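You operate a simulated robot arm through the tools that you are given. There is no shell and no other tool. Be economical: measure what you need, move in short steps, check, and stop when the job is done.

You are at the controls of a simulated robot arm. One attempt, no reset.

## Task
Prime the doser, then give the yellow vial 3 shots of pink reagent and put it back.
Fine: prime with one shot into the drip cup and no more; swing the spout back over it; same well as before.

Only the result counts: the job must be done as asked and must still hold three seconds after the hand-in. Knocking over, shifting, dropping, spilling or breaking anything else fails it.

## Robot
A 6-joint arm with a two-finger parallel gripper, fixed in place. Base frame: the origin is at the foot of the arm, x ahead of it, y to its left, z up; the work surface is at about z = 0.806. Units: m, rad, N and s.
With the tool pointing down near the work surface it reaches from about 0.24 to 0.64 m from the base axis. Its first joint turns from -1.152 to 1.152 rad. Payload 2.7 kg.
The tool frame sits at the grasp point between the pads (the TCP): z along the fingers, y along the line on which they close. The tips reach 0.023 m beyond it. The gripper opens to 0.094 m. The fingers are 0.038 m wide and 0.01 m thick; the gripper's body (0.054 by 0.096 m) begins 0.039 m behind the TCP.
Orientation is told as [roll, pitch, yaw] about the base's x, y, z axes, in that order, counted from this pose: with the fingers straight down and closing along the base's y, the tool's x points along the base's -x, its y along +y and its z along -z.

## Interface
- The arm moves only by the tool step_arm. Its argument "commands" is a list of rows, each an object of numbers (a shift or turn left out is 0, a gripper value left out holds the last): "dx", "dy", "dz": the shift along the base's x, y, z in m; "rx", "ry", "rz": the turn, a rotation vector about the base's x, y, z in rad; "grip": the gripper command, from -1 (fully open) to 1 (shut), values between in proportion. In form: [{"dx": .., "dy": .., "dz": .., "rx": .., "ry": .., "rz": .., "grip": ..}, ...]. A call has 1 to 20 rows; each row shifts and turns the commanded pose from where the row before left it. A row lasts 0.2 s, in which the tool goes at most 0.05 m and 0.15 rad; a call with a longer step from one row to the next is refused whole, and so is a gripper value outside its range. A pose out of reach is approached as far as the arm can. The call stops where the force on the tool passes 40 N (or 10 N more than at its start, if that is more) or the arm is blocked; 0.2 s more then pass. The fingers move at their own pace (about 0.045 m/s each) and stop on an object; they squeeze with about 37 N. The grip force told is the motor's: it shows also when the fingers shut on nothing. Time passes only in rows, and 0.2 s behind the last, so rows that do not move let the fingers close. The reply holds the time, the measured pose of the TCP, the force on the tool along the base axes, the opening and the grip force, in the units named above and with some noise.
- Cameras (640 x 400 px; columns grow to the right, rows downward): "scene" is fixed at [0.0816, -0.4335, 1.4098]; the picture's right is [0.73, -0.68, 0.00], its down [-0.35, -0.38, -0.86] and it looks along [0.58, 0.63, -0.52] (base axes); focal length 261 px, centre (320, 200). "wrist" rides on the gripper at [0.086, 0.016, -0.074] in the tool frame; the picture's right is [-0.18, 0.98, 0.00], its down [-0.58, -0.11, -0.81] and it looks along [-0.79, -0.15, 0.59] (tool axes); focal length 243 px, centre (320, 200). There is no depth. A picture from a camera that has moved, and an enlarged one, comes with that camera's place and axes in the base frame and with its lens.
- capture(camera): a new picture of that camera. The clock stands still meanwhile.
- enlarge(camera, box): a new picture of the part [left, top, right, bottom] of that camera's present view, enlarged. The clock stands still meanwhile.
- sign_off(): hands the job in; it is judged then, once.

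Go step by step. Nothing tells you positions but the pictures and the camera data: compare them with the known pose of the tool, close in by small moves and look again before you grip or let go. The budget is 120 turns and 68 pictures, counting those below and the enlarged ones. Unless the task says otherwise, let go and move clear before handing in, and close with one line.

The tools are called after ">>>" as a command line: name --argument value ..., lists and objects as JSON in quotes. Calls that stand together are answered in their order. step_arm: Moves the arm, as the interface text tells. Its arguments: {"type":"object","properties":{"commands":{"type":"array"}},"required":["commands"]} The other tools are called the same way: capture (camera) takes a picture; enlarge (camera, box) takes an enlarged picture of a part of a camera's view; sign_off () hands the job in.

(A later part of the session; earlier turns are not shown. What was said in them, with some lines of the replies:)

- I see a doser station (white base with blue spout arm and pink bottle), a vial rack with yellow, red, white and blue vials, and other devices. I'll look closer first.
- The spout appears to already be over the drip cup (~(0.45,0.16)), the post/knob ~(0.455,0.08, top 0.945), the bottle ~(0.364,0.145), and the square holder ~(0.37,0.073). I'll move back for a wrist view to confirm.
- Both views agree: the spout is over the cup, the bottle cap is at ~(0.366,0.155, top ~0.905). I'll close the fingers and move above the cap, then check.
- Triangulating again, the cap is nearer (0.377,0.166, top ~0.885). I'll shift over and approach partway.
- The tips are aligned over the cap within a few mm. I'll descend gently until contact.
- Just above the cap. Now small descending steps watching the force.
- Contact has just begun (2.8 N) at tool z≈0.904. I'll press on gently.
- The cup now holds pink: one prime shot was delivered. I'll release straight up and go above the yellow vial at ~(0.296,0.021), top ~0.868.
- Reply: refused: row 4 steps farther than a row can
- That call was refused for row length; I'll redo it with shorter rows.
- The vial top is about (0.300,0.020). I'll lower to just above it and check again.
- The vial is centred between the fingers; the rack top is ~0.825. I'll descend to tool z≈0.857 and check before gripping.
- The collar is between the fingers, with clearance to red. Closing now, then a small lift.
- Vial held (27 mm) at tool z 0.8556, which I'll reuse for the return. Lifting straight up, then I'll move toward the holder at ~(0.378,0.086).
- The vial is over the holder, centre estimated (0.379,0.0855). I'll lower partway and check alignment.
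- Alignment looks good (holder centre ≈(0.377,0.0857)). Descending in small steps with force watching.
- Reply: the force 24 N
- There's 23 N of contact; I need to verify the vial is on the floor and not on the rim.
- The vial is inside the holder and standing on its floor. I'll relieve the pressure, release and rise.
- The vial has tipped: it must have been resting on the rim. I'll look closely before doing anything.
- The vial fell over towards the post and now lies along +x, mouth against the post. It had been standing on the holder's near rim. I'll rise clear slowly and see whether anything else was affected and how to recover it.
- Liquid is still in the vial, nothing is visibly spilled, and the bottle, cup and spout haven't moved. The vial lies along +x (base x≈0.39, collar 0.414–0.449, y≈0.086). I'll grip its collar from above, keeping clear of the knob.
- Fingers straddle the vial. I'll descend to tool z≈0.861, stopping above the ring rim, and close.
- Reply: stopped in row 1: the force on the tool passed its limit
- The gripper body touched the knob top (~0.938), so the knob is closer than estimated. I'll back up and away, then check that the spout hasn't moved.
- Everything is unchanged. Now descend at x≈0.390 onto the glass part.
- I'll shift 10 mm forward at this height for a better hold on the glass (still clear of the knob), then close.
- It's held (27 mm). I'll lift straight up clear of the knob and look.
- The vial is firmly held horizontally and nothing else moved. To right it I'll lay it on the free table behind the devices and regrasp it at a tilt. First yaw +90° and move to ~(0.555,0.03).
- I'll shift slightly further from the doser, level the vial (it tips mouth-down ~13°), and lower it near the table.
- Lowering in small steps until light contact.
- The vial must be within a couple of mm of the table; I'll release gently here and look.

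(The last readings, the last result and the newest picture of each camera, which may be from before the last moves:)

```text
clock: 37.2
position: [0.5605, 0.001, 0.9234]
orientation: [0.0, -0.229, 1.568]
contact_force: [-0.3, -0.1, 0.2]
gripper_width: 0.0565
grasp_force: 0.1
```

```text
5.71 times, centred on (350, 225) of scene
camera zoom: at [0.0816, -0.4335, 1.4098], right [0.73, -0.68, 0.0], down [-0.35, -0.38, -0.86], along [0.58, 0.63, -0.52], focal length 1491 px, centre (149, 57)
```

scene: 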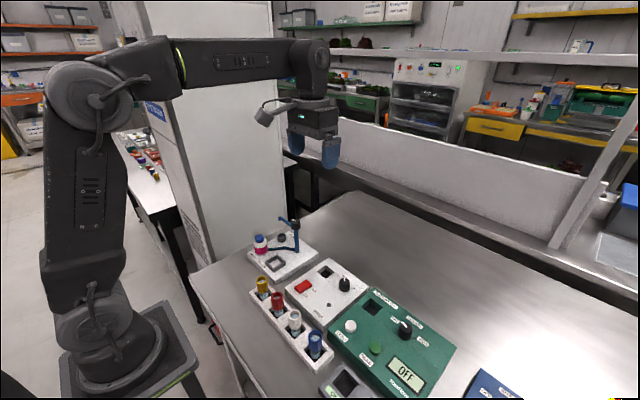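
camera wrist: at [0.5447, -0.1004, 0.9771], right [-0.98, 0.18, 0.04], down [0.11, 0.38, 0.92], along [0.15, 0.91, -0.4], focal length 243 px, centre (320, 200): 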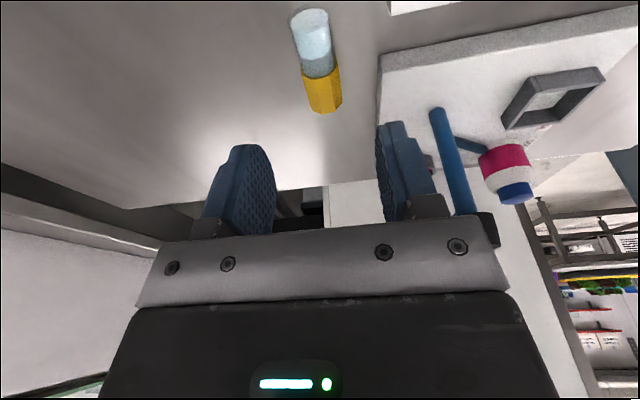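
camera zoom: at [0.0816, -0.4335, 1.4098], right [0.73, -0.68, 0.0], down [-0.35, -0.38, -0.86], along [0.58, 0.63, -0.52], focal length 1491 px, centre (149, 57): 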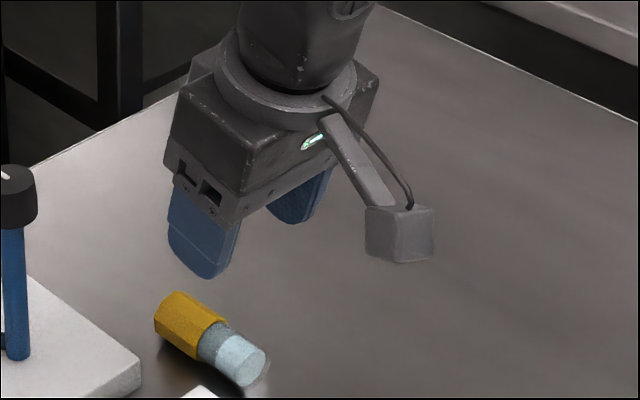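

The vial lies flat on the free table along y: base y≈−0.020, collar 0.015–0.049, x≈0.56. Next I'll tilt the tool 45° toward the mouth side and hover over the collar.

>>> step_arm --commands '[{"rx": -0.145}, {"rx": -0.145}, {"rx": -0.145, "dy": 0.01}, {"rx": -0.145, "dy": 0.01}, {"rx": -0.145, "dy": 0.01}, {"rx": -0.145, "dy": 0.004}, {"rx": -0.145}, {"dz": -0.03}, {}, {}]'

>>> capture --camera "wrist"

>>> enlarge --camera "scene" --box '[310, 180, 390, 260]'

```text
clock: 39.4
position: [0.5614, 0.033, 0.8928]
orientation: [-0.002, 0.788, 1.568]
contact_force: [-0.4, -0.4, 1.2]
gripper_width: 0.0565
grasp_force: 0.1
```

```text
21 pictures are left
camera wrist: at [0.5463, 0.0254, 1.0066], right [-0.98, 0.13, -0.13], down [0.11, 0.98, 0.16], along [0.15, 0.14, -0.98], focal length 243 px, centre (320, 200)
```

wrist: 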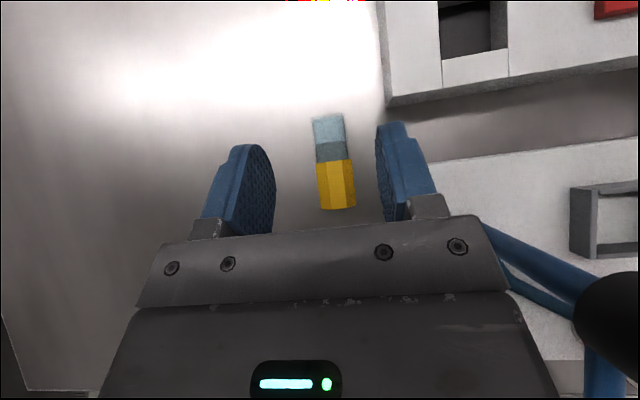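

```text
5.00 times, centred on (350, 220) of scene
camera zoom: at [0.0816, -0.4335, 1.4098], right [0.73, -0.68, 0.0], down [-0.35, -0.38, -0.86], along [0.58, 0.63, -0.52], focal length 1305 px, centre (170, 100)
```

zoom: 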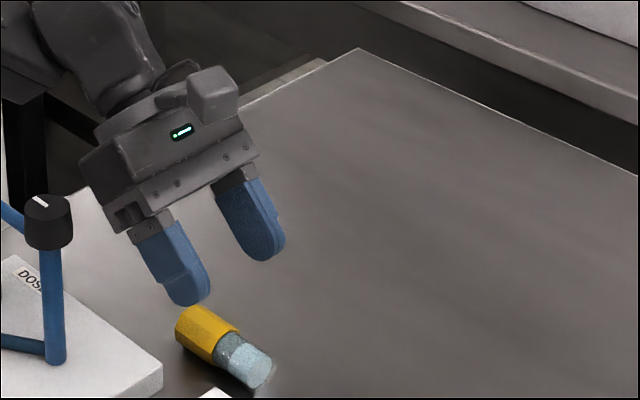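

The tilted pose is reachable and lined up. I'll nudge +y 7 mm and descend partway.

>>> step_arm --commands '[{"dx": -0.001, "dy": 0.007}, {"dz": -0.015}, {"dz": -0.015}, {"dz": -0.01}, {}]'

>>> enlarge --camera "scene" --box '[290, 170, 390, 260]'

```text
clock: 40.6
position: [0.5589, 0.0406, 0.8541]
orientation: [-0.003, 0.788, 1.567]
contact_force: [-0.5, -1.2, -0.6]
gripper_width: 0.0564
grasp_force: 0.1
```

```text
4.44 times, centred on (340, 215) of scene
camera zoom: at [0.0816, -0.4335, 1.4098], right [0.73, -0.68, 0.0], down [-0.35, -0.38, -0.86], along [0.58, 0.63, -0.52], focal length 1160 px, centre (231, 133)
```

zoom: 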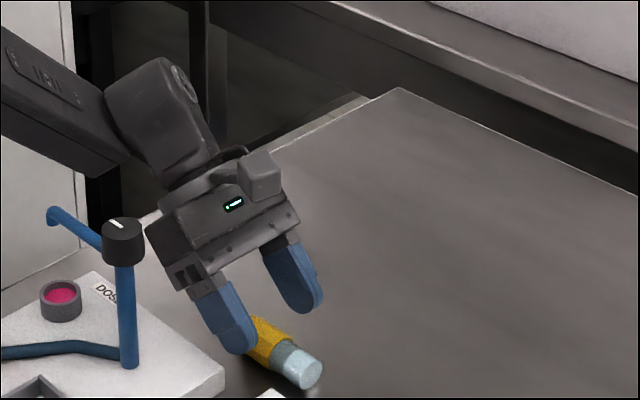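

Clear so far. Final descent to z≈0.839, then close.

>>> step_arm --commands '[{"dz": -0.008}, {"dz": -0.007}, {}, {"grip": 1}, {}, {}, {}]'

>>> capture --camera "wrist"

```text
clock: 42.2
position: [0.5597, 0.0415, 0.8373]
orientation: [-0.002, 0.787, 1.568]
contact_force: [0.2, 0.3, 0.1]
gripper_width: 0.0268
grasp_force: 37.6
```

```text
18 pictures are left
camera wrist: at [0.5445, 0.033, 0.9521], right [-0.98, 0.13, -0.13], down [0.11, 0.98, 0.16], along [0.15, 0.14, -0.98], focal length 243 px, centre (320, 200)
```

wrist: 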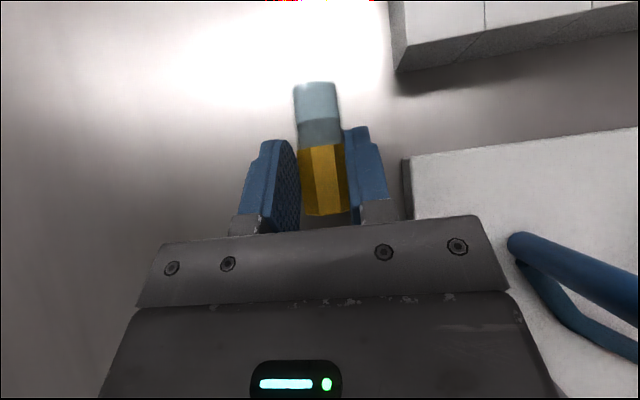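

Gripped at the collar. Lifting, then rotating 90° to bring the vial upright.

>>> step_arm --commands '[{"dz": 0.02}, {"dz": 0.04}, {"dz": 0.04}, {"dz": 0.04}, {"dz": 0.03}, {"rx": 0.1428}, {"rx": 0.1428}, {"rx": 0.1428}, {"rx": 0.1428}, {"rx": 0.1428}, {"rx": 0.1428}, {"rx": 0.1428}, {"rx": 0.1428}, {"rx": 0.1428}, {"rx": 0.1428}, {"rx": 0.1428}, {}]'

>>> step_arm --commands '[{"rz": -0.1428}, {"rz": -0.1428}, {"rz": -0.1428, "dx": -0.02}, {"rz": -0.1428, "dx": -0.02}, {"rz": -0.1428, "dx": -0.02}, {"rz": -0.1428, "dx": -0.02}, {"rz": -0.1428, "dx": -0.02}, {"rz": -0.1428, "dx": -0.02}, {"rz": -0.1428, "dx": -0.02}, {"rz": -0.1428, "dx": -0.02}, {"rz": -0.1428, "dx": -0.02}, {}, {}]'

>>> enlarge --camera "scene" --box '[205, 105, 385, 285]'

```text
clock: 45.8
position: [0.5604, 0.0419, 1.0075]
orientation: [0.002, -0.786, 1.568]
contact_force: [-0.4, 0.4, -0.7]
gripper_width: 0.0268
grasp_force: 36.8
```

```text
clock: 48.6
position: [0.3942, 0.0405, 1.0092]
orientation: [0.002, -0.799, 0.064]
contact_force: [0.2, -0.7, -0.5]
gripper_width: 0.0269
grasp_force: 36.9
out of reach, approached as far as the arm can: row 10, 11
```

```text
2.22 times, centred on (295, 195) of scene
camera zoom: at [0.0816, -0.4335, 1.4098], right [0.73, -0.68, 0.0], down [-0.35, -0.38, -0.86], along [0.58, 0.63, -0.52], focal length 580 px, centre (376, 211)
```

zoom: 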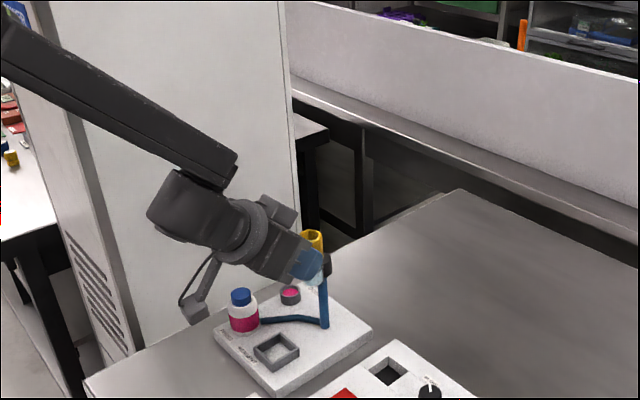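

The vial is upright again with its liquid. The pose with the tool leaning straight back is at the reach limit, so I'll yaw to 45° instead (body over the empty well side), staying high.

>>> step_arm --commands '[{"dx": 0.02}, {"rz": 0.145}, {"rz": 0.145}, {"rz": 0.145}, {"rz": 0.145}, {"rz": 0.145}, {}]'

```text
clock: 50.2
position: [0.4116, 0.0402, 1.0075]
orientation: [0.002, -0.799, 0.792]
contact_force: [0.4, 0.1, 0.2]
gripper_width: 0.0267
grasp_force: 37.1
```

>>> step_arm --commands '[{"dx": -0.021, "dy": 0.017, "rx": -0.01, "ry": 0.01}, {"dx": -0.022, "dy": 0.016}, {"dz": -0.03}, {"dz": -0.03}, {"dz": -0.027}, {}, {}]'

>>> enlarge --camera "scene" --box '[225, 195, 335, 285]'

>>> capture --camera "wrist"

```text
clock: 51.8
position: [0.3712, 0.0744, 0.9222]
orientation: [0.002, -0.784, 0.79]
contact_force: [-0.4, -0.6, -0.2]
gripper_width: 0.0268
grasp_force: 37.7
```

```text
4.44 times, centred on (280, 240) of scene
camera zoom: at [0.0816, -0.4335, 1.4098], right [0.73, -0.68, 0.0], down [-0.35, -0.38, -0.86], along [0.58, 0.63, -0.52], focal length 1160 px, centre (498, 22)
```

zoom: 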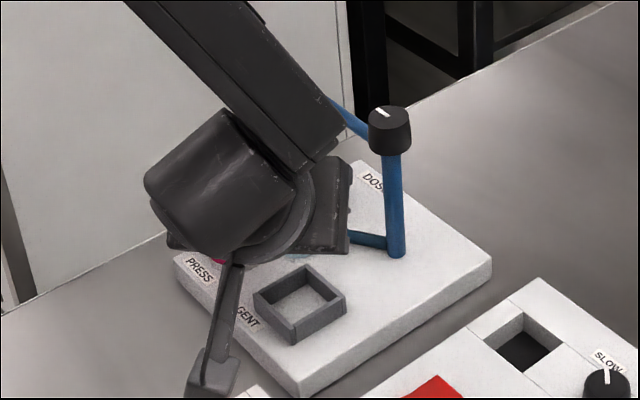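

```text
15 pictures are left
camera wrist: at [0.2806, 0.0035, 0.9142], right [-0.61, 0.78, 0.13], down [-0.03, -0.19, 0.98], along [0.79, 0.59, 0.14], focal length 243 px, centre (320, 200)
```

wrist: 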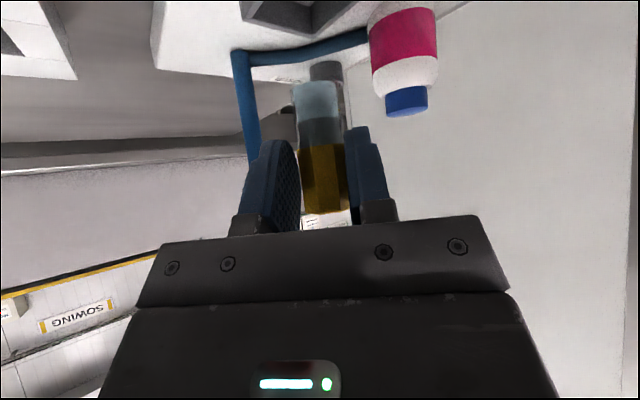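

The vial hangs upright; its axis is ≈(0.383,0.088). I'll nudge to (0.3815,0.0865) and lower to just above the rim for a check.

>>> step_arm --commands '[{"dx": -0.002, "dy": -0.001, "dz": -0.01}, {"dz": -0.01}, {"dz": -0.01}, {"dz": -0.003}, {}]'

>>> enlarge --camera "wrist" --box '[220, 0, 420, 160]'

```text
clock: 53.0
position: [0.3687, 0.0737, 0.8887]
orientation: [-0.001, -0.792, 0.793]
contact_force: [-4.1, 0.9, 26.4]
gripper_width: 0.0268
grasp_force: 37.1
```

```text
2.50 times, centred on (320, 80) of wrist
camera zoom: at [0.2791, 0.0036, 0.8804], right [-0.61, 0.78, 0.13], down [-0.04, -0.19, 0.98], along [0.79, 0.59, 0.15], focal length 606 px, centre (320, 500)
```

zoom: 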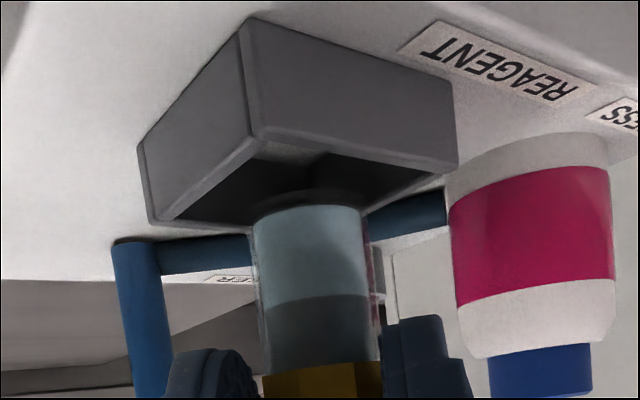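

The vial bottom is still on the rim (far/+y side): ring centre is (0.382,0.085), rim 0.838, and the vial axis is at about (0.387,0.094). I'll lift, shift (−0.005,−0.009), and look again.

>>> step_arm --commands '[{"dz": 0.011}, {"dx": -0.005, "dy": -0.009}, {}]'

>>> enlarge --camera "wrist" --box '[220, 0, 420, 160]'

```text
clock: 53.8
position: [0.364, 0.0641, 0.8986]
orientation: [0.004, -0.781, 0.789]
contact_force: [0.1, 0.2, -0.5]
gripper_width: 0.0268
grasp_force: 37.5
```

```text
2.50 times, centred on (320, 80) of wrist
camera zoom: at [0.2727, -0.0054, 0.8905], right [-0.61, 0.78, 0.13], down [-0.03, -0.19, 0.98], along [0.79, 0.59, 0.14], focal length 606 px, centre (320, 500)
```

zoom: 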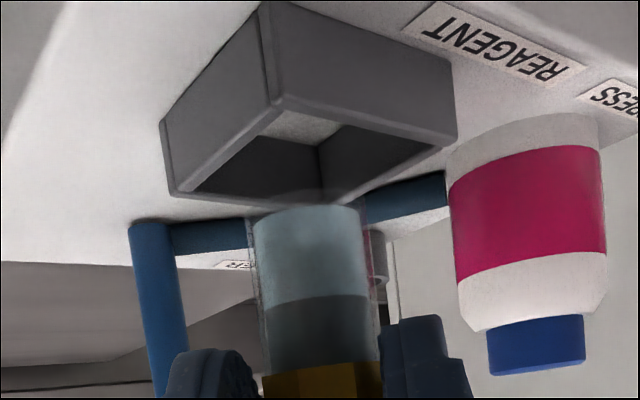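

By projection, the vial is now slightly short of centre; I'll add (+0.003,+0.0015) and descend in small steps. Passing z≈0.885 without force means it has entered the ring.

>>> step_arm --commands '[{"dx": 0.003, "dy": 0.0015}, {"dz": -0.005}, {"dz": -0.003}, {"dz": -0.002}, {"dz": -0.002}, {}]'

```text
clock: 55.2
position: [0.3652, 0.0664, 0.8863]
orientation: [0.004, -0.784, 0.792]
contact_force: [-0.2, -0.5, -0.2]
gripper_width: 0.0268
grasp_force: 36.7
```

No force below the earlier contact height: it's entering the ring. Continue down to the floor.

>>> step_arm --commands '[{"dz": -0.003}, {"dz": -0.003}, {"dz": -0.002}, {}]'

```text
clock: 56.2
position: [0.3659, 0.0658, 0.8782]
orientation: [0.003, -0.783, 0.791]
contact_force: [-0.4, -0.4, -0.5]
gripper_width: 0.0269
grasp_force: 36.5
```

>>> step_arm --commands '[{"dz": -0.002}, {"dz": -0.001}, {"dz": -0.001}, {}]'

```text
clock: 57.2
position: [0.3661, 0.0656, 0.8743]
orientation: [0.005, -0.783, 0.79]
contact_force: [-0.1, 0.0, -0.8]
gripper_width: 0.0266
grasp_force: 37.4
```

>>> step_arm --commands '[{"dz": -0.001}, {"dz": -0.001}, {"dz": -0.001}, {}]'

>>> enlarge --camera "wrist" --box '[220, 0, 420, 160]'

```text
clock: 58.2
position: [0.3661, 0.0658, 0.8737]
orientation: [0.002, -0.787, 0.792]
contact_force: [-6.3, -1.7, 25.7]
gripper_width: 0.0266
grasp_force: 36.9
```

```text
2.50 times, centred on (320, 80) of wrist
camera zoom: at [0.2764, -0.0039, 0.8645], right [-0.61, 0.78, 0.13], down [-0.04, -0.19, 0.98], along [0.79, 0.59, 0.14], focal length 606 px, centre (320, 500)
```

zoom: 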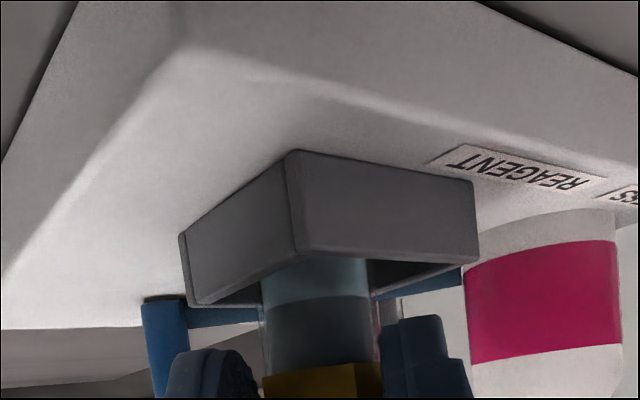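

The vial is inside the ring on its floor (near wall now hides its base). I'll relieve pressure, open gently, and withdraw along the tool axis.

>>> step_arm --commands '[{"dz": 0.0025}, {}, {"grip": 0.3}, {"grip": 0.1}, {"grip": -0.1}, {"grip": -0.2}, {}, {}]'

>>> enlarge --camera "wrist" --box '[200, 0, 440, 220]'

```text
clock: 60.0
position: [0.367, 0.066, 0.8745]
orientation: [0.004, -0.783, 0.791]
contact_force: [0.9, -0.1, 0.1]
gripper_width: 0.0566
grasp_force: 0.1
```

```text
1.82 times, centred on (320, 110) of wrist
camera zoom: at [0.276, -0.0044, 0.8663], right [-0.61, 0.78, 0.13], down [-0.03, -0.19, 0.98], along [0.79, 0.59, 0.14], focal length 441 px, centre (320, 364)
```

zoom: 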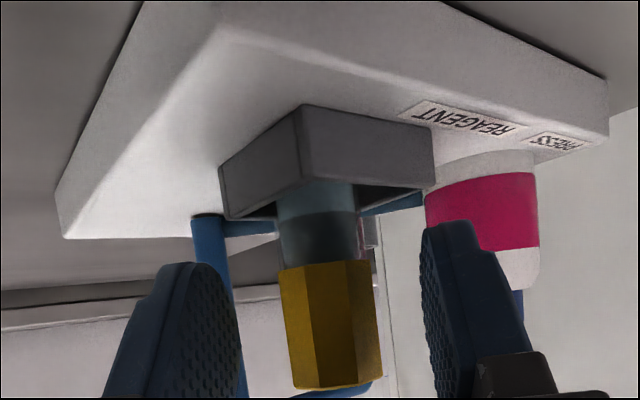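

The vial stands upright in the holder. Moving straight up, then returning the tool to vertical.

>>> step_arm --commands '[{"dz": 0.02}, {"dz": 0.03}, {"dz": 0.04}, {"dz": 0.04}, {"dx": 0.01, "dz": 0.03}, {"rx": -0.1, "ry": 0.1}, {"rx": -0.1, "ry": 0.1}, {"rx": -0.1, "ry": 0.1}, {"rx": -0.1, "ry": 0.1}, {"rx": -0.1, "ry": 0.1}, {"rx": -0.056, "ry": 0.056}, {"rz": -0.14}, {"rz": -0.14}, {"rz": -0.14}, {"rz": -0.14}, {"rz": -0.14}, {"rz": -0.09}, {}]'

>>> enlarge --camera "scene" --box '[225, 195, 335, 285]'

```text
clock: 63.8
position: [0.3763, 0.065, 1.0343]
orientation: [0.008, 0.003, -0.004]
contact_force: [-0.7, -0.2, -0.2]
gripper_width: 0.0563
grasp_force: 0.1
```

```text
4.44 times, centred on (280, 240) of scene
camera zoom: at [0.0816, -0.4335, 1.4098], right [0.73, -0.68, 0.0], down [-0.35, -0.38, -0.86], along [0.58, 0.63, -0.52], focal length 1160 px, centre (498, 22)
```

zoom: 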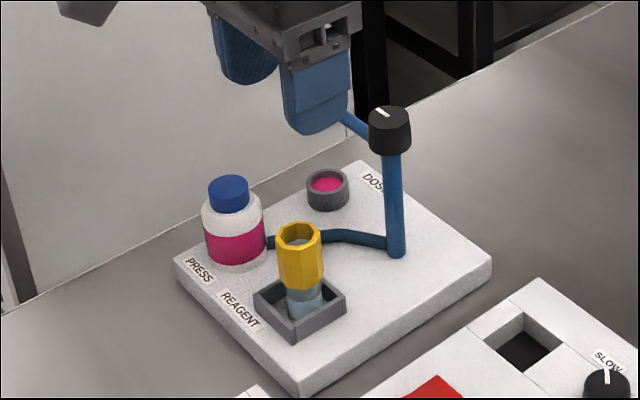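

The vial stands upright in the holder and everything is in place. Next, I'll go to the knob with fingers closing along x (clear of the spout arm).

>>> step_arm --commands '[{"rz": -0.1428}, {"rz": -0.1428, "dx": 0.02}, {"rz": -0.1428, "dx": 0.02}, {"rz": -0.1428, "dx": 0.02}, {"rz": -0.1428, "dx": 0.022}, {"rz": -0.1428, "dy": 0.01}, {"rz": -0.1428, "dy": 0.011}, {"rz": -0.1428}, {"rz": -0.1428}, {"rz": -0.1428}, {"rz": -0.1428}, {"dz": -0.03}, {}]'

>>> capture --camera "wrist"

```text
clock: 66.6
position: [0.4587, 0.0874, 1.0033]
orientation: [0.007, 0.003, -1.573]
contact_force: [-0.2, -0.1, -0.1]
gripper_width: 0.0565
grasp_force: 0.0
```

```text
9 pictures are left
camera wrist: at [0.4752, 0.1737, 1.0793], right [0.98, -0.19, 0.01], down [-0.12, -0.58, 0.8], along [-0.15, -0.79, -0.6], focal length 243 px, centre (320, 200)
```

wrist: 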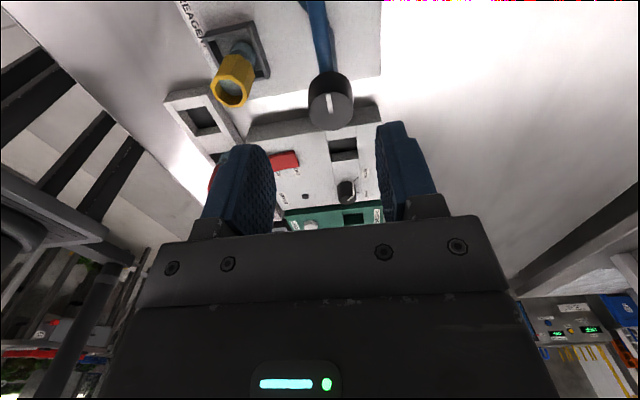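

Knob centre ≈(0.465,0.0855). Adjusting and descending around it; I'll check centring before closing.

>>> step_arm --commands '[{"dx": 0.006, "dy": -0.002, "rx": -0.007}, {"dz": -0.03}, {"dz": -0.02}, {"dz": -0.008}, {}, {}]'

>>> capture --camera "wrist"

```text
clock: 68.0
position: [0.4656, 0.0848, 0.9467]
orientation: [0.008, -0.003, -1.57]
contact_force: [-0.7, 0.3, 0.4]
gripper_width: 0.0562
grasp_force: 0.0
```

```text
8 pictures are left
camera wrist: at [0.4824, 0.1715, 1.0205], right [0.98, -0.18, 0.01], down [-0.11, -0.58, 0.81], along [-0.15, -0.79, -0.59], focal length 243 px, centre (320, 200)
```

wrist: 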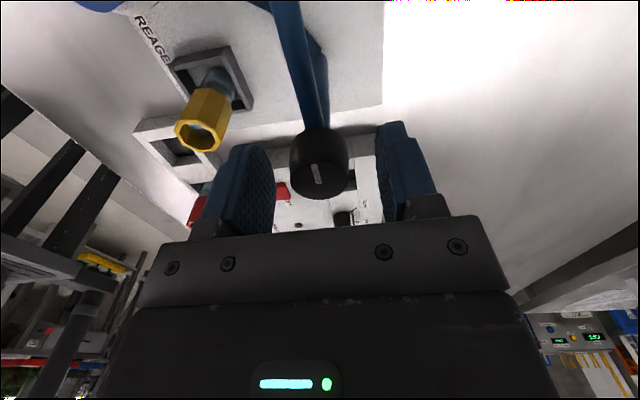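

Centred within 1 mm in x; small y correction, then grip the knob.

>>> step_arm --commands '[{"dx": -0.0005, "dy": -0.0015, "dz": -0.003}, {}, {"grip": 0.0}, {"grip": 0.3}, {"grip": 1}, {}, {}]'

```text
clock: 69.6
position: [0.4647, 0.0836, 0.9438]
orientation: [0.008, -0.004, -1.57]
contact_force: [1.2, 0.2, -1.4]
gripper_width: 0.0289
grasp_force: 45.2
```

Gripped with almost no side force. Rotating +90° in small turns.

>>> step_arm --commands '[{"rz": 0.1}, {"rz": 0.12}, {"rz": 0.12}, {"rz": 0.12}, {}]'

>>> enlarge --camera "scene" --box '[225, 195, 335, 285]'

```text
clock: 70.8
position: [0.4662, 0.0834, 0.944]
orientation: [0.015, -0.006, -1.11]
contact_force: [27.4, 3.5, -10.9]
gripper_width: 0.0289
grasp_force: 45.2
```

```text
4.44 times, centred on (280, 240) of scene
camera zoom: at [0.0825, -0.4334, 1.4097], right [0.73, -0.68, 0.0], down [-0.35, -0.38, -0.86], along [0.58, 0.63, -0.52], focal length 1160 px, centre (498, 22)
```

zoom: 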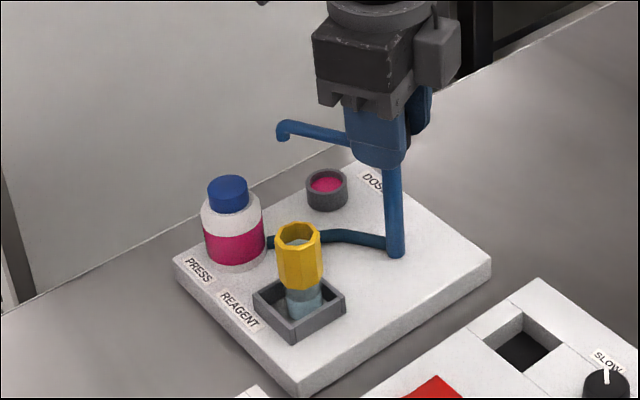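

The spout is swinging, but side force is building (27 N in +x): the axis is a few mm off. I'll follow it with the tool to relieve the force before turning on.

>>> step_arm --commands '[{"dx": 0.001}, {"dx": 0.001}, {}]'

```text
clock: 71.6
position: [0.4648, 0.0827, 0.9434]
orientation: [0.006, -0.003, -1.108]
contact_force: [7.6, 7.8, 2.7]
gripper_width: 0.0288
grasp_force: 45.4
```

>>> step_arm --commands '[{"rz": 0.14, "dx": 0.0014, "dy": 0.001}, {"rz": 0.14, "dx": 0.0006, "dy": 0.0006}, {"rz": 0.14, "dx": 0.0006, "dy": 0.0006}, {}]'

```text
clock: 72.6
position: [0.4664, 0.0835, 0.944]
orientation: [0.001, -0.001, -0.689]
contact_force: [-10.2, -9.0, 16.6]
gripper_width: 0.0287
grasp_force: 45.2
```

>>> step_arm --commands '[{"rz": 0.14, "dx": -0.0005, "dy": 0.0}, {"rz": 0.14, "dy": 0.0004}, {}]'

```text
clock: 73.4
position: [0.4677, 0.0844, 0.9443]
orientation: [0.006, -0.005, -0.411]
contact_force: [-8.3, -22.6, 18.6]
gripper_width: 0.029
grasp_force: 45.3
```

>>> step_arm --commands '[{"dx": -0.0008, "dy": -0.002}, {}]'

```text
clock: 74.0
position: [0.4666, 0.0832, 0.9442]
orientation: [0.01, -0.004, -0.408]
contact_force: [1.2, -8.8, 12.6]
gripper_width: 0.0289
grasp_force: 45.0
```

>>> step_arm --commands '[{"rz": 0.14, "dy": -0.0008}, {"rz": 0.14, "dy": -0.0003}, {"rz": 0.128, "dy": -0.0003}, {}]'

>>> enlarge --camera "scene" --box '[225, 195, 335, 285]'

```text
clock: 75.0
position: [0.4671, 0.0848, 0.9432]
orientation: [0.01, -0.006, 0.001]
contact_force: [6.8, 29.6, 8.8]
gripper_width: 0.0291
grasp_force: 44.8
```

```text
4.44 times, centred on (280, 240) of scene
camera zoom: at [0.0817, -0.4327, 1.41], right [0.73, -0.68, 0.0], down [-0.35, -0.38, -0.86], along [0.58, 0.62, -0.52], focal length 1160 px, centre (498, 22)
```

zoom: 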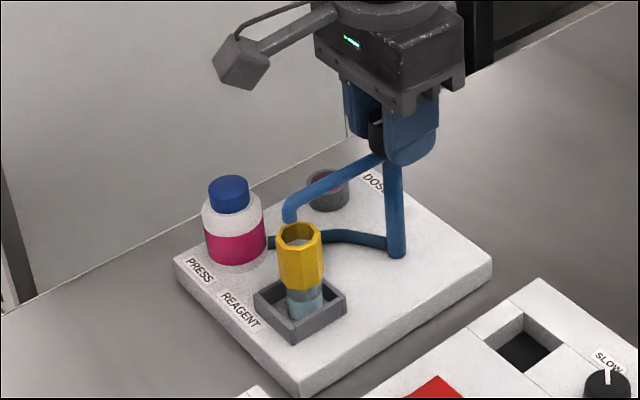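

The spout is now over the vial mouth. I'll relieve the side force, release and rise.

>>> step_arm --commands '[{"dy": 0.0015}, {"dy": 0.0013, "dx": 0.0005}, {}]'

>>> step_arm --commands '[{"grip": -0.2}, {}, {}, {}, {"dz": 0.02}, {"dz": 0.03}, {"dz": 0.03}, {}]'

>>> capture --camera "wrist"

```text
clock: 75.8
position: [0.4671, 0.085, 0.9444]
orientation: [0.007, -0.006, -0.003]
contact_force: [3.3, 18.9, 12.4]
gripper_width: 0.029
grasp_force: 44.5
```

```text
clock: 77.6
position: [0.4661, 0.0862, 1.0231]
orientation: [0.007, -0.003, -0.004]
contact_force: [0.4, 0.3, -0.4]
gripper_width: 0.0564
grasp_force: 0.0
```

```text
5 pictures are left
camera wrist: at [0.3811, 0.1017, 1.0985], right [0.19, 0.98, 0.01], down [0.58, -0.12, 0.81], along [0.79, -0.15, -0.59], focal length 243 px, centre (320, 200)
```

wrist: 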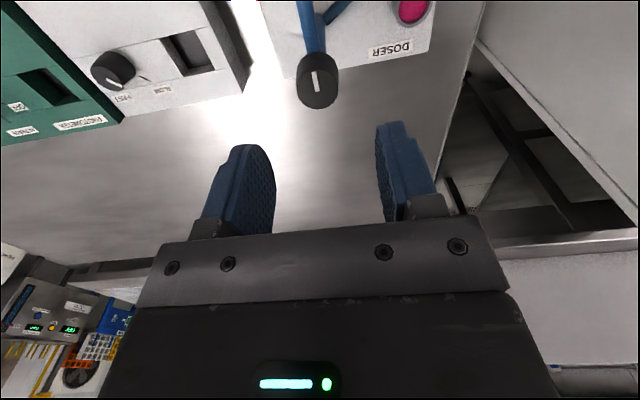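

The spout points over the vial. Next I'll close the fingers, go over the bottle cap (0.380,0.1655) and press as before.

>>> step_arm --commands '[{"grip": 1, "dx": -0.0286, "dy": 0.0265}, {"dx": -0.0286, "dy": 0.0264}, {"dx": -0.0286, "dy": 0.0264, "rx": -0.006}, {"dz": -0.03}, {"dz": -0.03}, {"dz": -0.03}, {}, {}]'

```text
clock: 79.4
position: [0.3805, 0.1627, 0.933]
orientation: [0.001, -0.005, -0.003]
contact_force: [0.3, -0.3, 0.4]
gripper_width: 0.0001
grasp_force: 37.6
```

>>> step_arm --commands '[{"dy": 0.0025, "dz": -0.01}, {"dz": -0.01}, {"dz": -0.005}, {"dz": -0.003}, {"dz": -0.003}, {}]'

>>> enlarge --camera "scene" --box '[240, 215, 310, 275]'

```text
clock: 80.8
position: [0.3831, 0.1676, 0.9024]
orientation: [0.0, -0.004, -0.003]
contact_force: [-1.1, -2.2, 4.8]
gripper_width: 0.0
grasp_force: 36.6
```

```text
6.67 times, centred on (275, 245) of scene
camera zoom: at [0.0815, -0.4335, 1.4097], right [0.73, -0.68, 0.0], down [-0.35, -0.38, -0.86], along [0.58, 0.63, -0.52], focal length 1740 px, centre (620, -100)
```

zoom: 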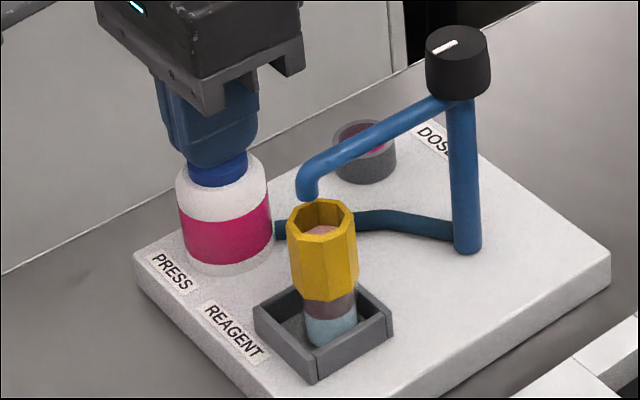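

The liquid in the vial has turned faintly pink: shot 1 landed. Releasing fully, then press 2.

>>> step_arm --commands '[{"dz": 0.01}, {"dz": 0.015}, {}, {}]'

>>> step_arm --commands '[{"dz": -0.01}, {"dz": -0.007}, {"dz": -0.003}, {"dz": -0.003}, {"dz": -0.002}, {}]'

>>> enlarge --camera "scene" --box '[240, 215, 310, 275]'

```text
clock: 81.8
position: [0.3815, 0.1676, 0.9255]
orientation: [0.0, -0.002, -0.003]
contact_force: [0.5, -0.4, -1.4]
gripper_width: 0.0
grasp_force: 36.6
```

```text
clock: 83.2
position: [0.3816, 0.1678, 0.9019]
orientation: [0.0, -0.004, -0.002]
contact_force: [-2.0, 1.0, 4.6]
gripper_width: 0.0
grasp_force: 37.3
```

```text
6.67 times, centred on (275, 245) of scene
camera zoom: at [0.0815, -0.4335, 1.4098], right [0.73, -0.68, 0.0], down [-0.35, -0.38, -0.86], along [0.58, 0.63, -0.52], focal length 1740 px, centre (620, -100)
```

zoom: 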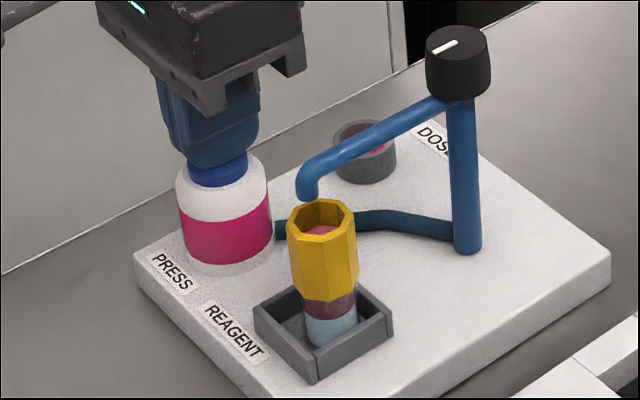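

Deeper pink: shot 2 landed. Release and press a third time in the same way, then raise.

>>> step_arm --commands '[{"dz": 0.01}, {"dz": 0.015}, {}, {}]'

>>> step_arm --commands '[{"dz": -0.01}, {"dz": -0.007}, {"dz": -0.003}, {"dz": -0.003}, {"dz": -0.002}, {}]'

```text
clock: 84.2
position: [0.3819, 0.1678, 0.9273]
orientation: [0.0, -0.004, -0.004]
contact_force: [0.6, 0.3, -0.6]
gripper_width: 0.0
grasp_force: 36.7
```

```text
clock: 85.6
position: [0.381, 0.1666, 0.9014]
orientation: [0.0, -0.004, -0.002]
contact_force: [-2.0, 0.7, 4.8]
gripper_width: 0.0
grasp_force: 36.8
```

Third press registered with the same force. Raising, then going back to the knob (axis ≈(0.465,0.0865)) to swing the spout back over the cup.

>>> step_arm --commands '[{"dz": 0.02}, {"dz": 0.04}, {"dz": 0.04}, {"dz": 0.02, "grip": -0.2}, {"dx": 0.028, "dy": -0.027}, {"dx": 0.028, "dy": -0.027}, {"dx": 0.028, "dy": -0.026}, {}, {}]'

```text
clock: 87.6
position: [0.4661, 0.0854, 1.0217]
orientation: [-0.001, -0.002, -0.004]
contact_force: [0.4, 1.4, 0.3]
gripper_width: 0.0564
grasp_force: 0.0
```

>>> step_arm --commands '[{"dx": -0.001, "dy": 0.001, "dz": -0.03}, {"dz": -0.03}, {"dz": -0.018}, {}, {"grip": 0.0}, {"grip": 0.3}, {"grip": 1}, {}, {}]'

```text
clock: 89.6
position: [0.4653, 0.0845, 0.944]
orientation: [-0.002, -0.001, -0.003]
contact_force: [1.4, -26.7, -1.6]
gripper_width: 0.0287
grasp_force: 44.9
```

Side force −27 N in y; shifting −y to relieve it.

>>> step_arm --commands '[{"dy": -0.0013}, {"dy": -0.0012}, {}]'

```text
clock: 90.4
position: [0.4665, 0.0849, 0.944]
orientation: [0.002, -0.004, -0.004]
contact_force: [9.5, -15.7, -12.0]
gripper_width: 0.0291
grasp_force: 44.9
```

>>> step_arm --commands '[{"dy": -0.0012, "dx": 0.0005}, {}]'

```text
clock: 91.0
position: [0.4658, 0.0851, 0.9445]
orientation: [0.001, -0.001, -0.004]
contact_force: [1.5, -5.4, -16.6]
gripper_width: 0.0288
grasp_force: 45.6
```

Low force now. Rotating −90° in stages.

>>> step_arm --commands '[{"rz": -0.12}, {"rz": -0.12}, {"rz": -0.12}, {"rz": -0.12}, {}]'

```text
clock: 92.2
position: [0.4651, 0.0843, 0.9437]
orientation: [0.002, -0.005, -0.486]
contact_force: [8.0, 9.9, -16.3]
gripper_width: 0.0286
grasp_force: 45.1
```

>>> step_arm --commands '[{"rz": -0.12, "dx": 0.0006, "dy": 0.0007}, {"rz": -0.12}, {"rz": -0.12}, {"rz": -0.12}, {}]'

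```text
clock: 93.4
position: [0.4647, 0.0846, 0.944]
orientation: [-0.001, -0.004, -0.966]
contact_force: [-4.2, 3.9, -5.5]
gripper_width: 0.029
grasp_force: 45.5
```

>>> step_arm --commands '[{"rz": -0.12}, {"rz": -0.12}, {"rz": -0.12}, {"rz": -0.12}, {"rz": -0.125}, {}]'

>>> enlarge --camera "scene" --box '[235, 205, 325, 275]'

```text
clock: 94.8
position: [0.4637, 0.0849, 0.9436]
orientation: [-0.003, -0.004, -1.571]
contact_force: [-10.7, 6.1, -8.3]
gripper_width: 0.029
grasp_force: 44.9
```

```text
5.71 times, centred on (280, 240) of scene
camera zoom: at [0.0814, -0.4333, 1.4098], right [0.73, -0.68, 0.0], down [-0.35, -0.38, -0.86], along [0.58, 0.63, -0.52], focal length 1491 px, centre (549, -29)
```

zoom: 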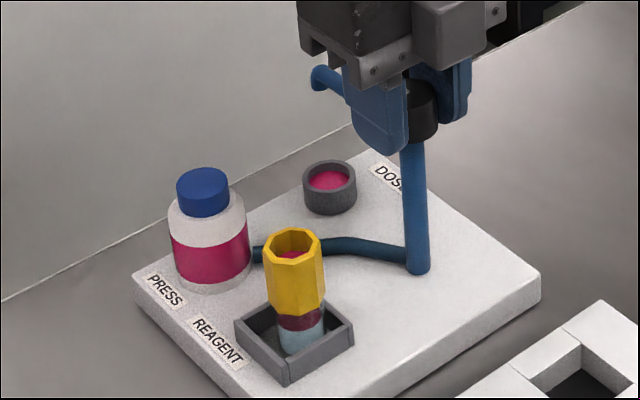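

The spout is back over the cup exactly as before, and the vial has deepened in colour. Releasing the knob, rising, and returning to yaw 0 above the vial.

>>> step_arm --commands '[{"dx": -0.0008, "dy": 0.0005}, {}, {"grip": -0.2}, {}, {}, {}, {"dz": 0.02}, {"dz": 0.03}, {"dz": 0.03}, {}]'

>>> step_arm --commands '[{"rz": 0.1428}, {"rz": 0.1428, "dx": -0.02}, {"rz": 0.1428, "dx": -0.02}, {"rz": 0.1428, "dx": -0.02}, {"rz": 0.1428, "dx": -0.02}, {"rz": 0.1428}, {"rz": 0.1428}, {"rz": 0.1428}, {"rz": 0.1428}, {"rz": 0.1428}, {"rz": 0.1428}, {"dz": -0.04}, {"dz": -0.04}, {}, {}]'

>>> capture --camera "wrist"

```text
clock: 97.0
position: [0.4644, 0.088, 1.0245]
orientation: [0.0, -0.003, -1.569]
contact_force: [0.4, -0.3, 0.5]
gripper_width: 0.0564
grasp_force: 0.1
```

```text
clock: 100.2
position: [0.3835, 0.0869, 0.9411]
orientation: [-0.001, -0.003, 0.002]
contact_force: [-0.4, 0.3, -1.0]
gripper_width: 0.0563
grasp_force: 0.1
```

```text
1 pictures are left
camera wrist: at [0.2979, 0.1028, 1.0159], right [0.18, 0.98, 0.0], down [0.58, -0.11, 0.81], along [0.79, -0.15, -0.59], focal length 243 px, centre (320, 200)
```

wrist: 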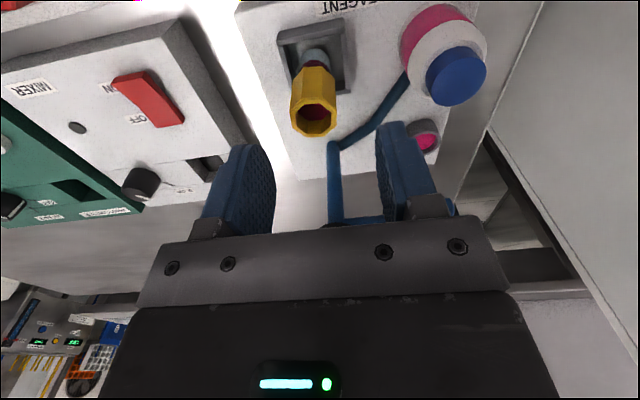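

The vial mouth is at ≈(0.386,0.082). Aligning and lowering around the collar to z≈0.872, then closing.

>>> step_arm --commands '[{"dx": 0.0025, "dy": -0.0045}, {}, {"dz": -0.02}, {"dz": -0.02}, {"dz": -0.02}, {"dz": -0.009}, {}, {"grip": 0.0}, {"grip": 0.2}, {"grip": 0.4}, {"grip": 1}, {}, {}]'

```text
clock: 103.0
position: [0.3878, 0.0819, 0.8749]
orientation: [0.0, -0.004, 0.002]
contact_force: [0.0, 0.3, -0.1]
gripper_width: 0.0275
grasp_force: 37.4
```

Held. Lifting straight up and carrying it back over its well at (0.300,0.020).

>>> step_arm --commands '[{"dz": 0.01}, {"dz": 0.02}, {"dz": 0.03}, {"dz": 0.03}, {"dx": -0.0217, "dy": -0.0154}, {"dx": -0.0217, "dy": -0.0154}, {"dx": -0.0217, "dy": -0.0154}, {"dx": -0.0217, "dy": -0.0154}, {}, {}]'

>>> step_arm --commands '[{}]'

>>> step_arm --commands '[{}]'

```text
clock: 105.2
position: [0.3019, 0.0158, 0.9667]
orientation: [0.0, -0.005, 0.001]
contact_force: [0.0, -0.1, -0.6]
gripper_width: 0.0278
grasp_force: 37.3
```

```text
clock: 105.6
position: [0.3012, 0.0182, 0.9663]
orientation: [0.002, -0.005, 0.001]
contact_force: [0.4, -0.2, -0.5]
gripper_width: 0.0275
grasp_force: 37.3
```

```text
clock: 106.0
position: [0.3011, 0.0166, 0.9666]
orientation: [-0.003, -0.001, 0.002]
contact_force: [0.3, 0.1, -0.5]
gripper_width: 0.0276
grasp_force: 36.9
```

Correcting slightly, then lowering to above the rack and onward in small steps.

>>> step_arm --commands '[{"dx": -0.0012, "dy": 0.003}, {"dz": -0.03}, {"dz": -0.03}, {"dz": -0.02}, {"dz": -0.005}, {}]'

>>> enlarge --camera "scene" --box '[235, 235, 315, 305]'

```text
clock: 107.4
position: [0.3001, 0.0212, 0.8797]
orientation: [0.002, -0.003, 0.002]
contact_force: [-0.7, -0.6, -1.1]
gripper_width: 0.0275
grasp_force: 37.0
```

```text
5.71 times, centred on (275, 270) of scene
camera zoom: at [0.0816, -0.4335, 1.4098], right [0.73, -0.68, 0.0], down [-0.35, -0.38, -0.86], along [0.58, 0.63, -0.52], focal length 1491 px, centre (577, -200)
```

zoom: 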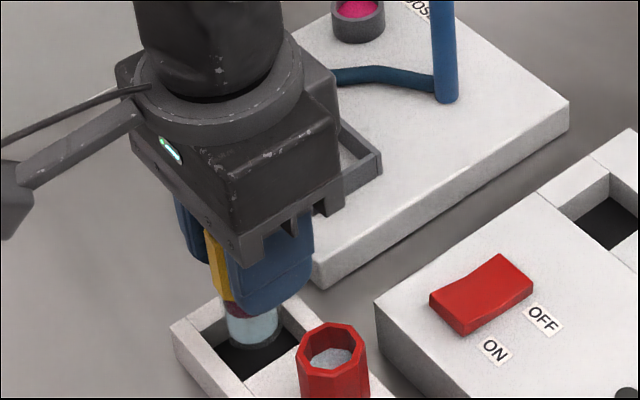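

The vial is over its well and centred. Lowering in small steps.

>>> step_arm --commands '[{"dz": -0.003}, {"dz": -0.003}, {"dz": -0.003}, {"dz": -0.003}, {}]'

```text
clock: 108.6
position: [0.2991, 0.0215, 0.8677]
orientation: [-0.001, -0.003, 0.002]
contact_force: [-0.2, 0.4, -0.6]
gripper_width: 0.0277
grasp_force: 37.2
```

Past the rack-top height with no force, so it's inside the well. Continuing.

>>> step_arm --commands '[{"dz": -0.003}, {"dz": -0.003}, {"dz": -0.002}, {}]'

```text
clock: 109.6
position: [0.3002, 0.0248, 0.8595]
orientation: [0.002, -0.006, 0.001]
contact_force: [0.8, -8.1, 26.9]
gripper_width: 0.0277
grasp_force: 36.9
```

Firm contact at the expected floor height (0.859). Relieving the pressure, releasing gently and rising.

>>> step_arm --commands '[{"dz": 0.0025}, {}]'

>>> step_arm --commands '[{"grip": 0.3}, {"grip": 0.1}, {"grip": -0.1}, {"grip": -0.15}, {}, {}]'

```text
clock: 110.2
position: [0.2985, 0.0223, 0.8628]
orientation: [0.001, -0.002, 0.002]
contact_force: [0.8, 0.8, 0.2]
gripper_width: 0.0276
grasp_force: 36.7
```

```text
clock: 111.6
position: [0.2983, 0.0233, 0.8614]
orientation: [-0.001, -0.004, 0.003]
contact_force: [0.1, -0.4, 0.1]
gripper_width: 0.054
grasp_force: 0.0
```

Released with no residual force. Rising clear, then waiting briefly.

>>> step_arm --commands '[{"dz": 0.015}, {"dz": 0.02}, {"dz": 0.03}, {"dz": 0.04}, {"dz": 0.04}, {"dz": 0.04}, {}, {}, {}]'

>>> capture --camera "scene"

```text
clock: 113.6
position: [0.2993, 0.0234, 1.0463]
orientation: [-0.001, -0.004, 0.002]
contact_force: [-0.5, -0.1, 0.7]
gripper_width: 0.0541
grasp_force: 0.1
```

```text
refused: no pictures are left
```

I have no pictures left. The last readings (contact at floor height, clean release, no residual force) indicate the vial is standing in its own well, so I'm handing in.

>>> sign_off

```text
The job is handed in.
```

I primed the doser with one shot, gave the yellow vial three presses of pink reagent, swung the spout back over the drip cup and put the vial back in its own well. However, the vial fell over once on the way: I first set it down on the holder's rim, so it toppled and I had to stand it up again. I saw no spill. I had no pictures left to check shot three or the final seating directly; the vial had deepened in colour after the third press, and the contact height and clean release suggest it is standing in its well.
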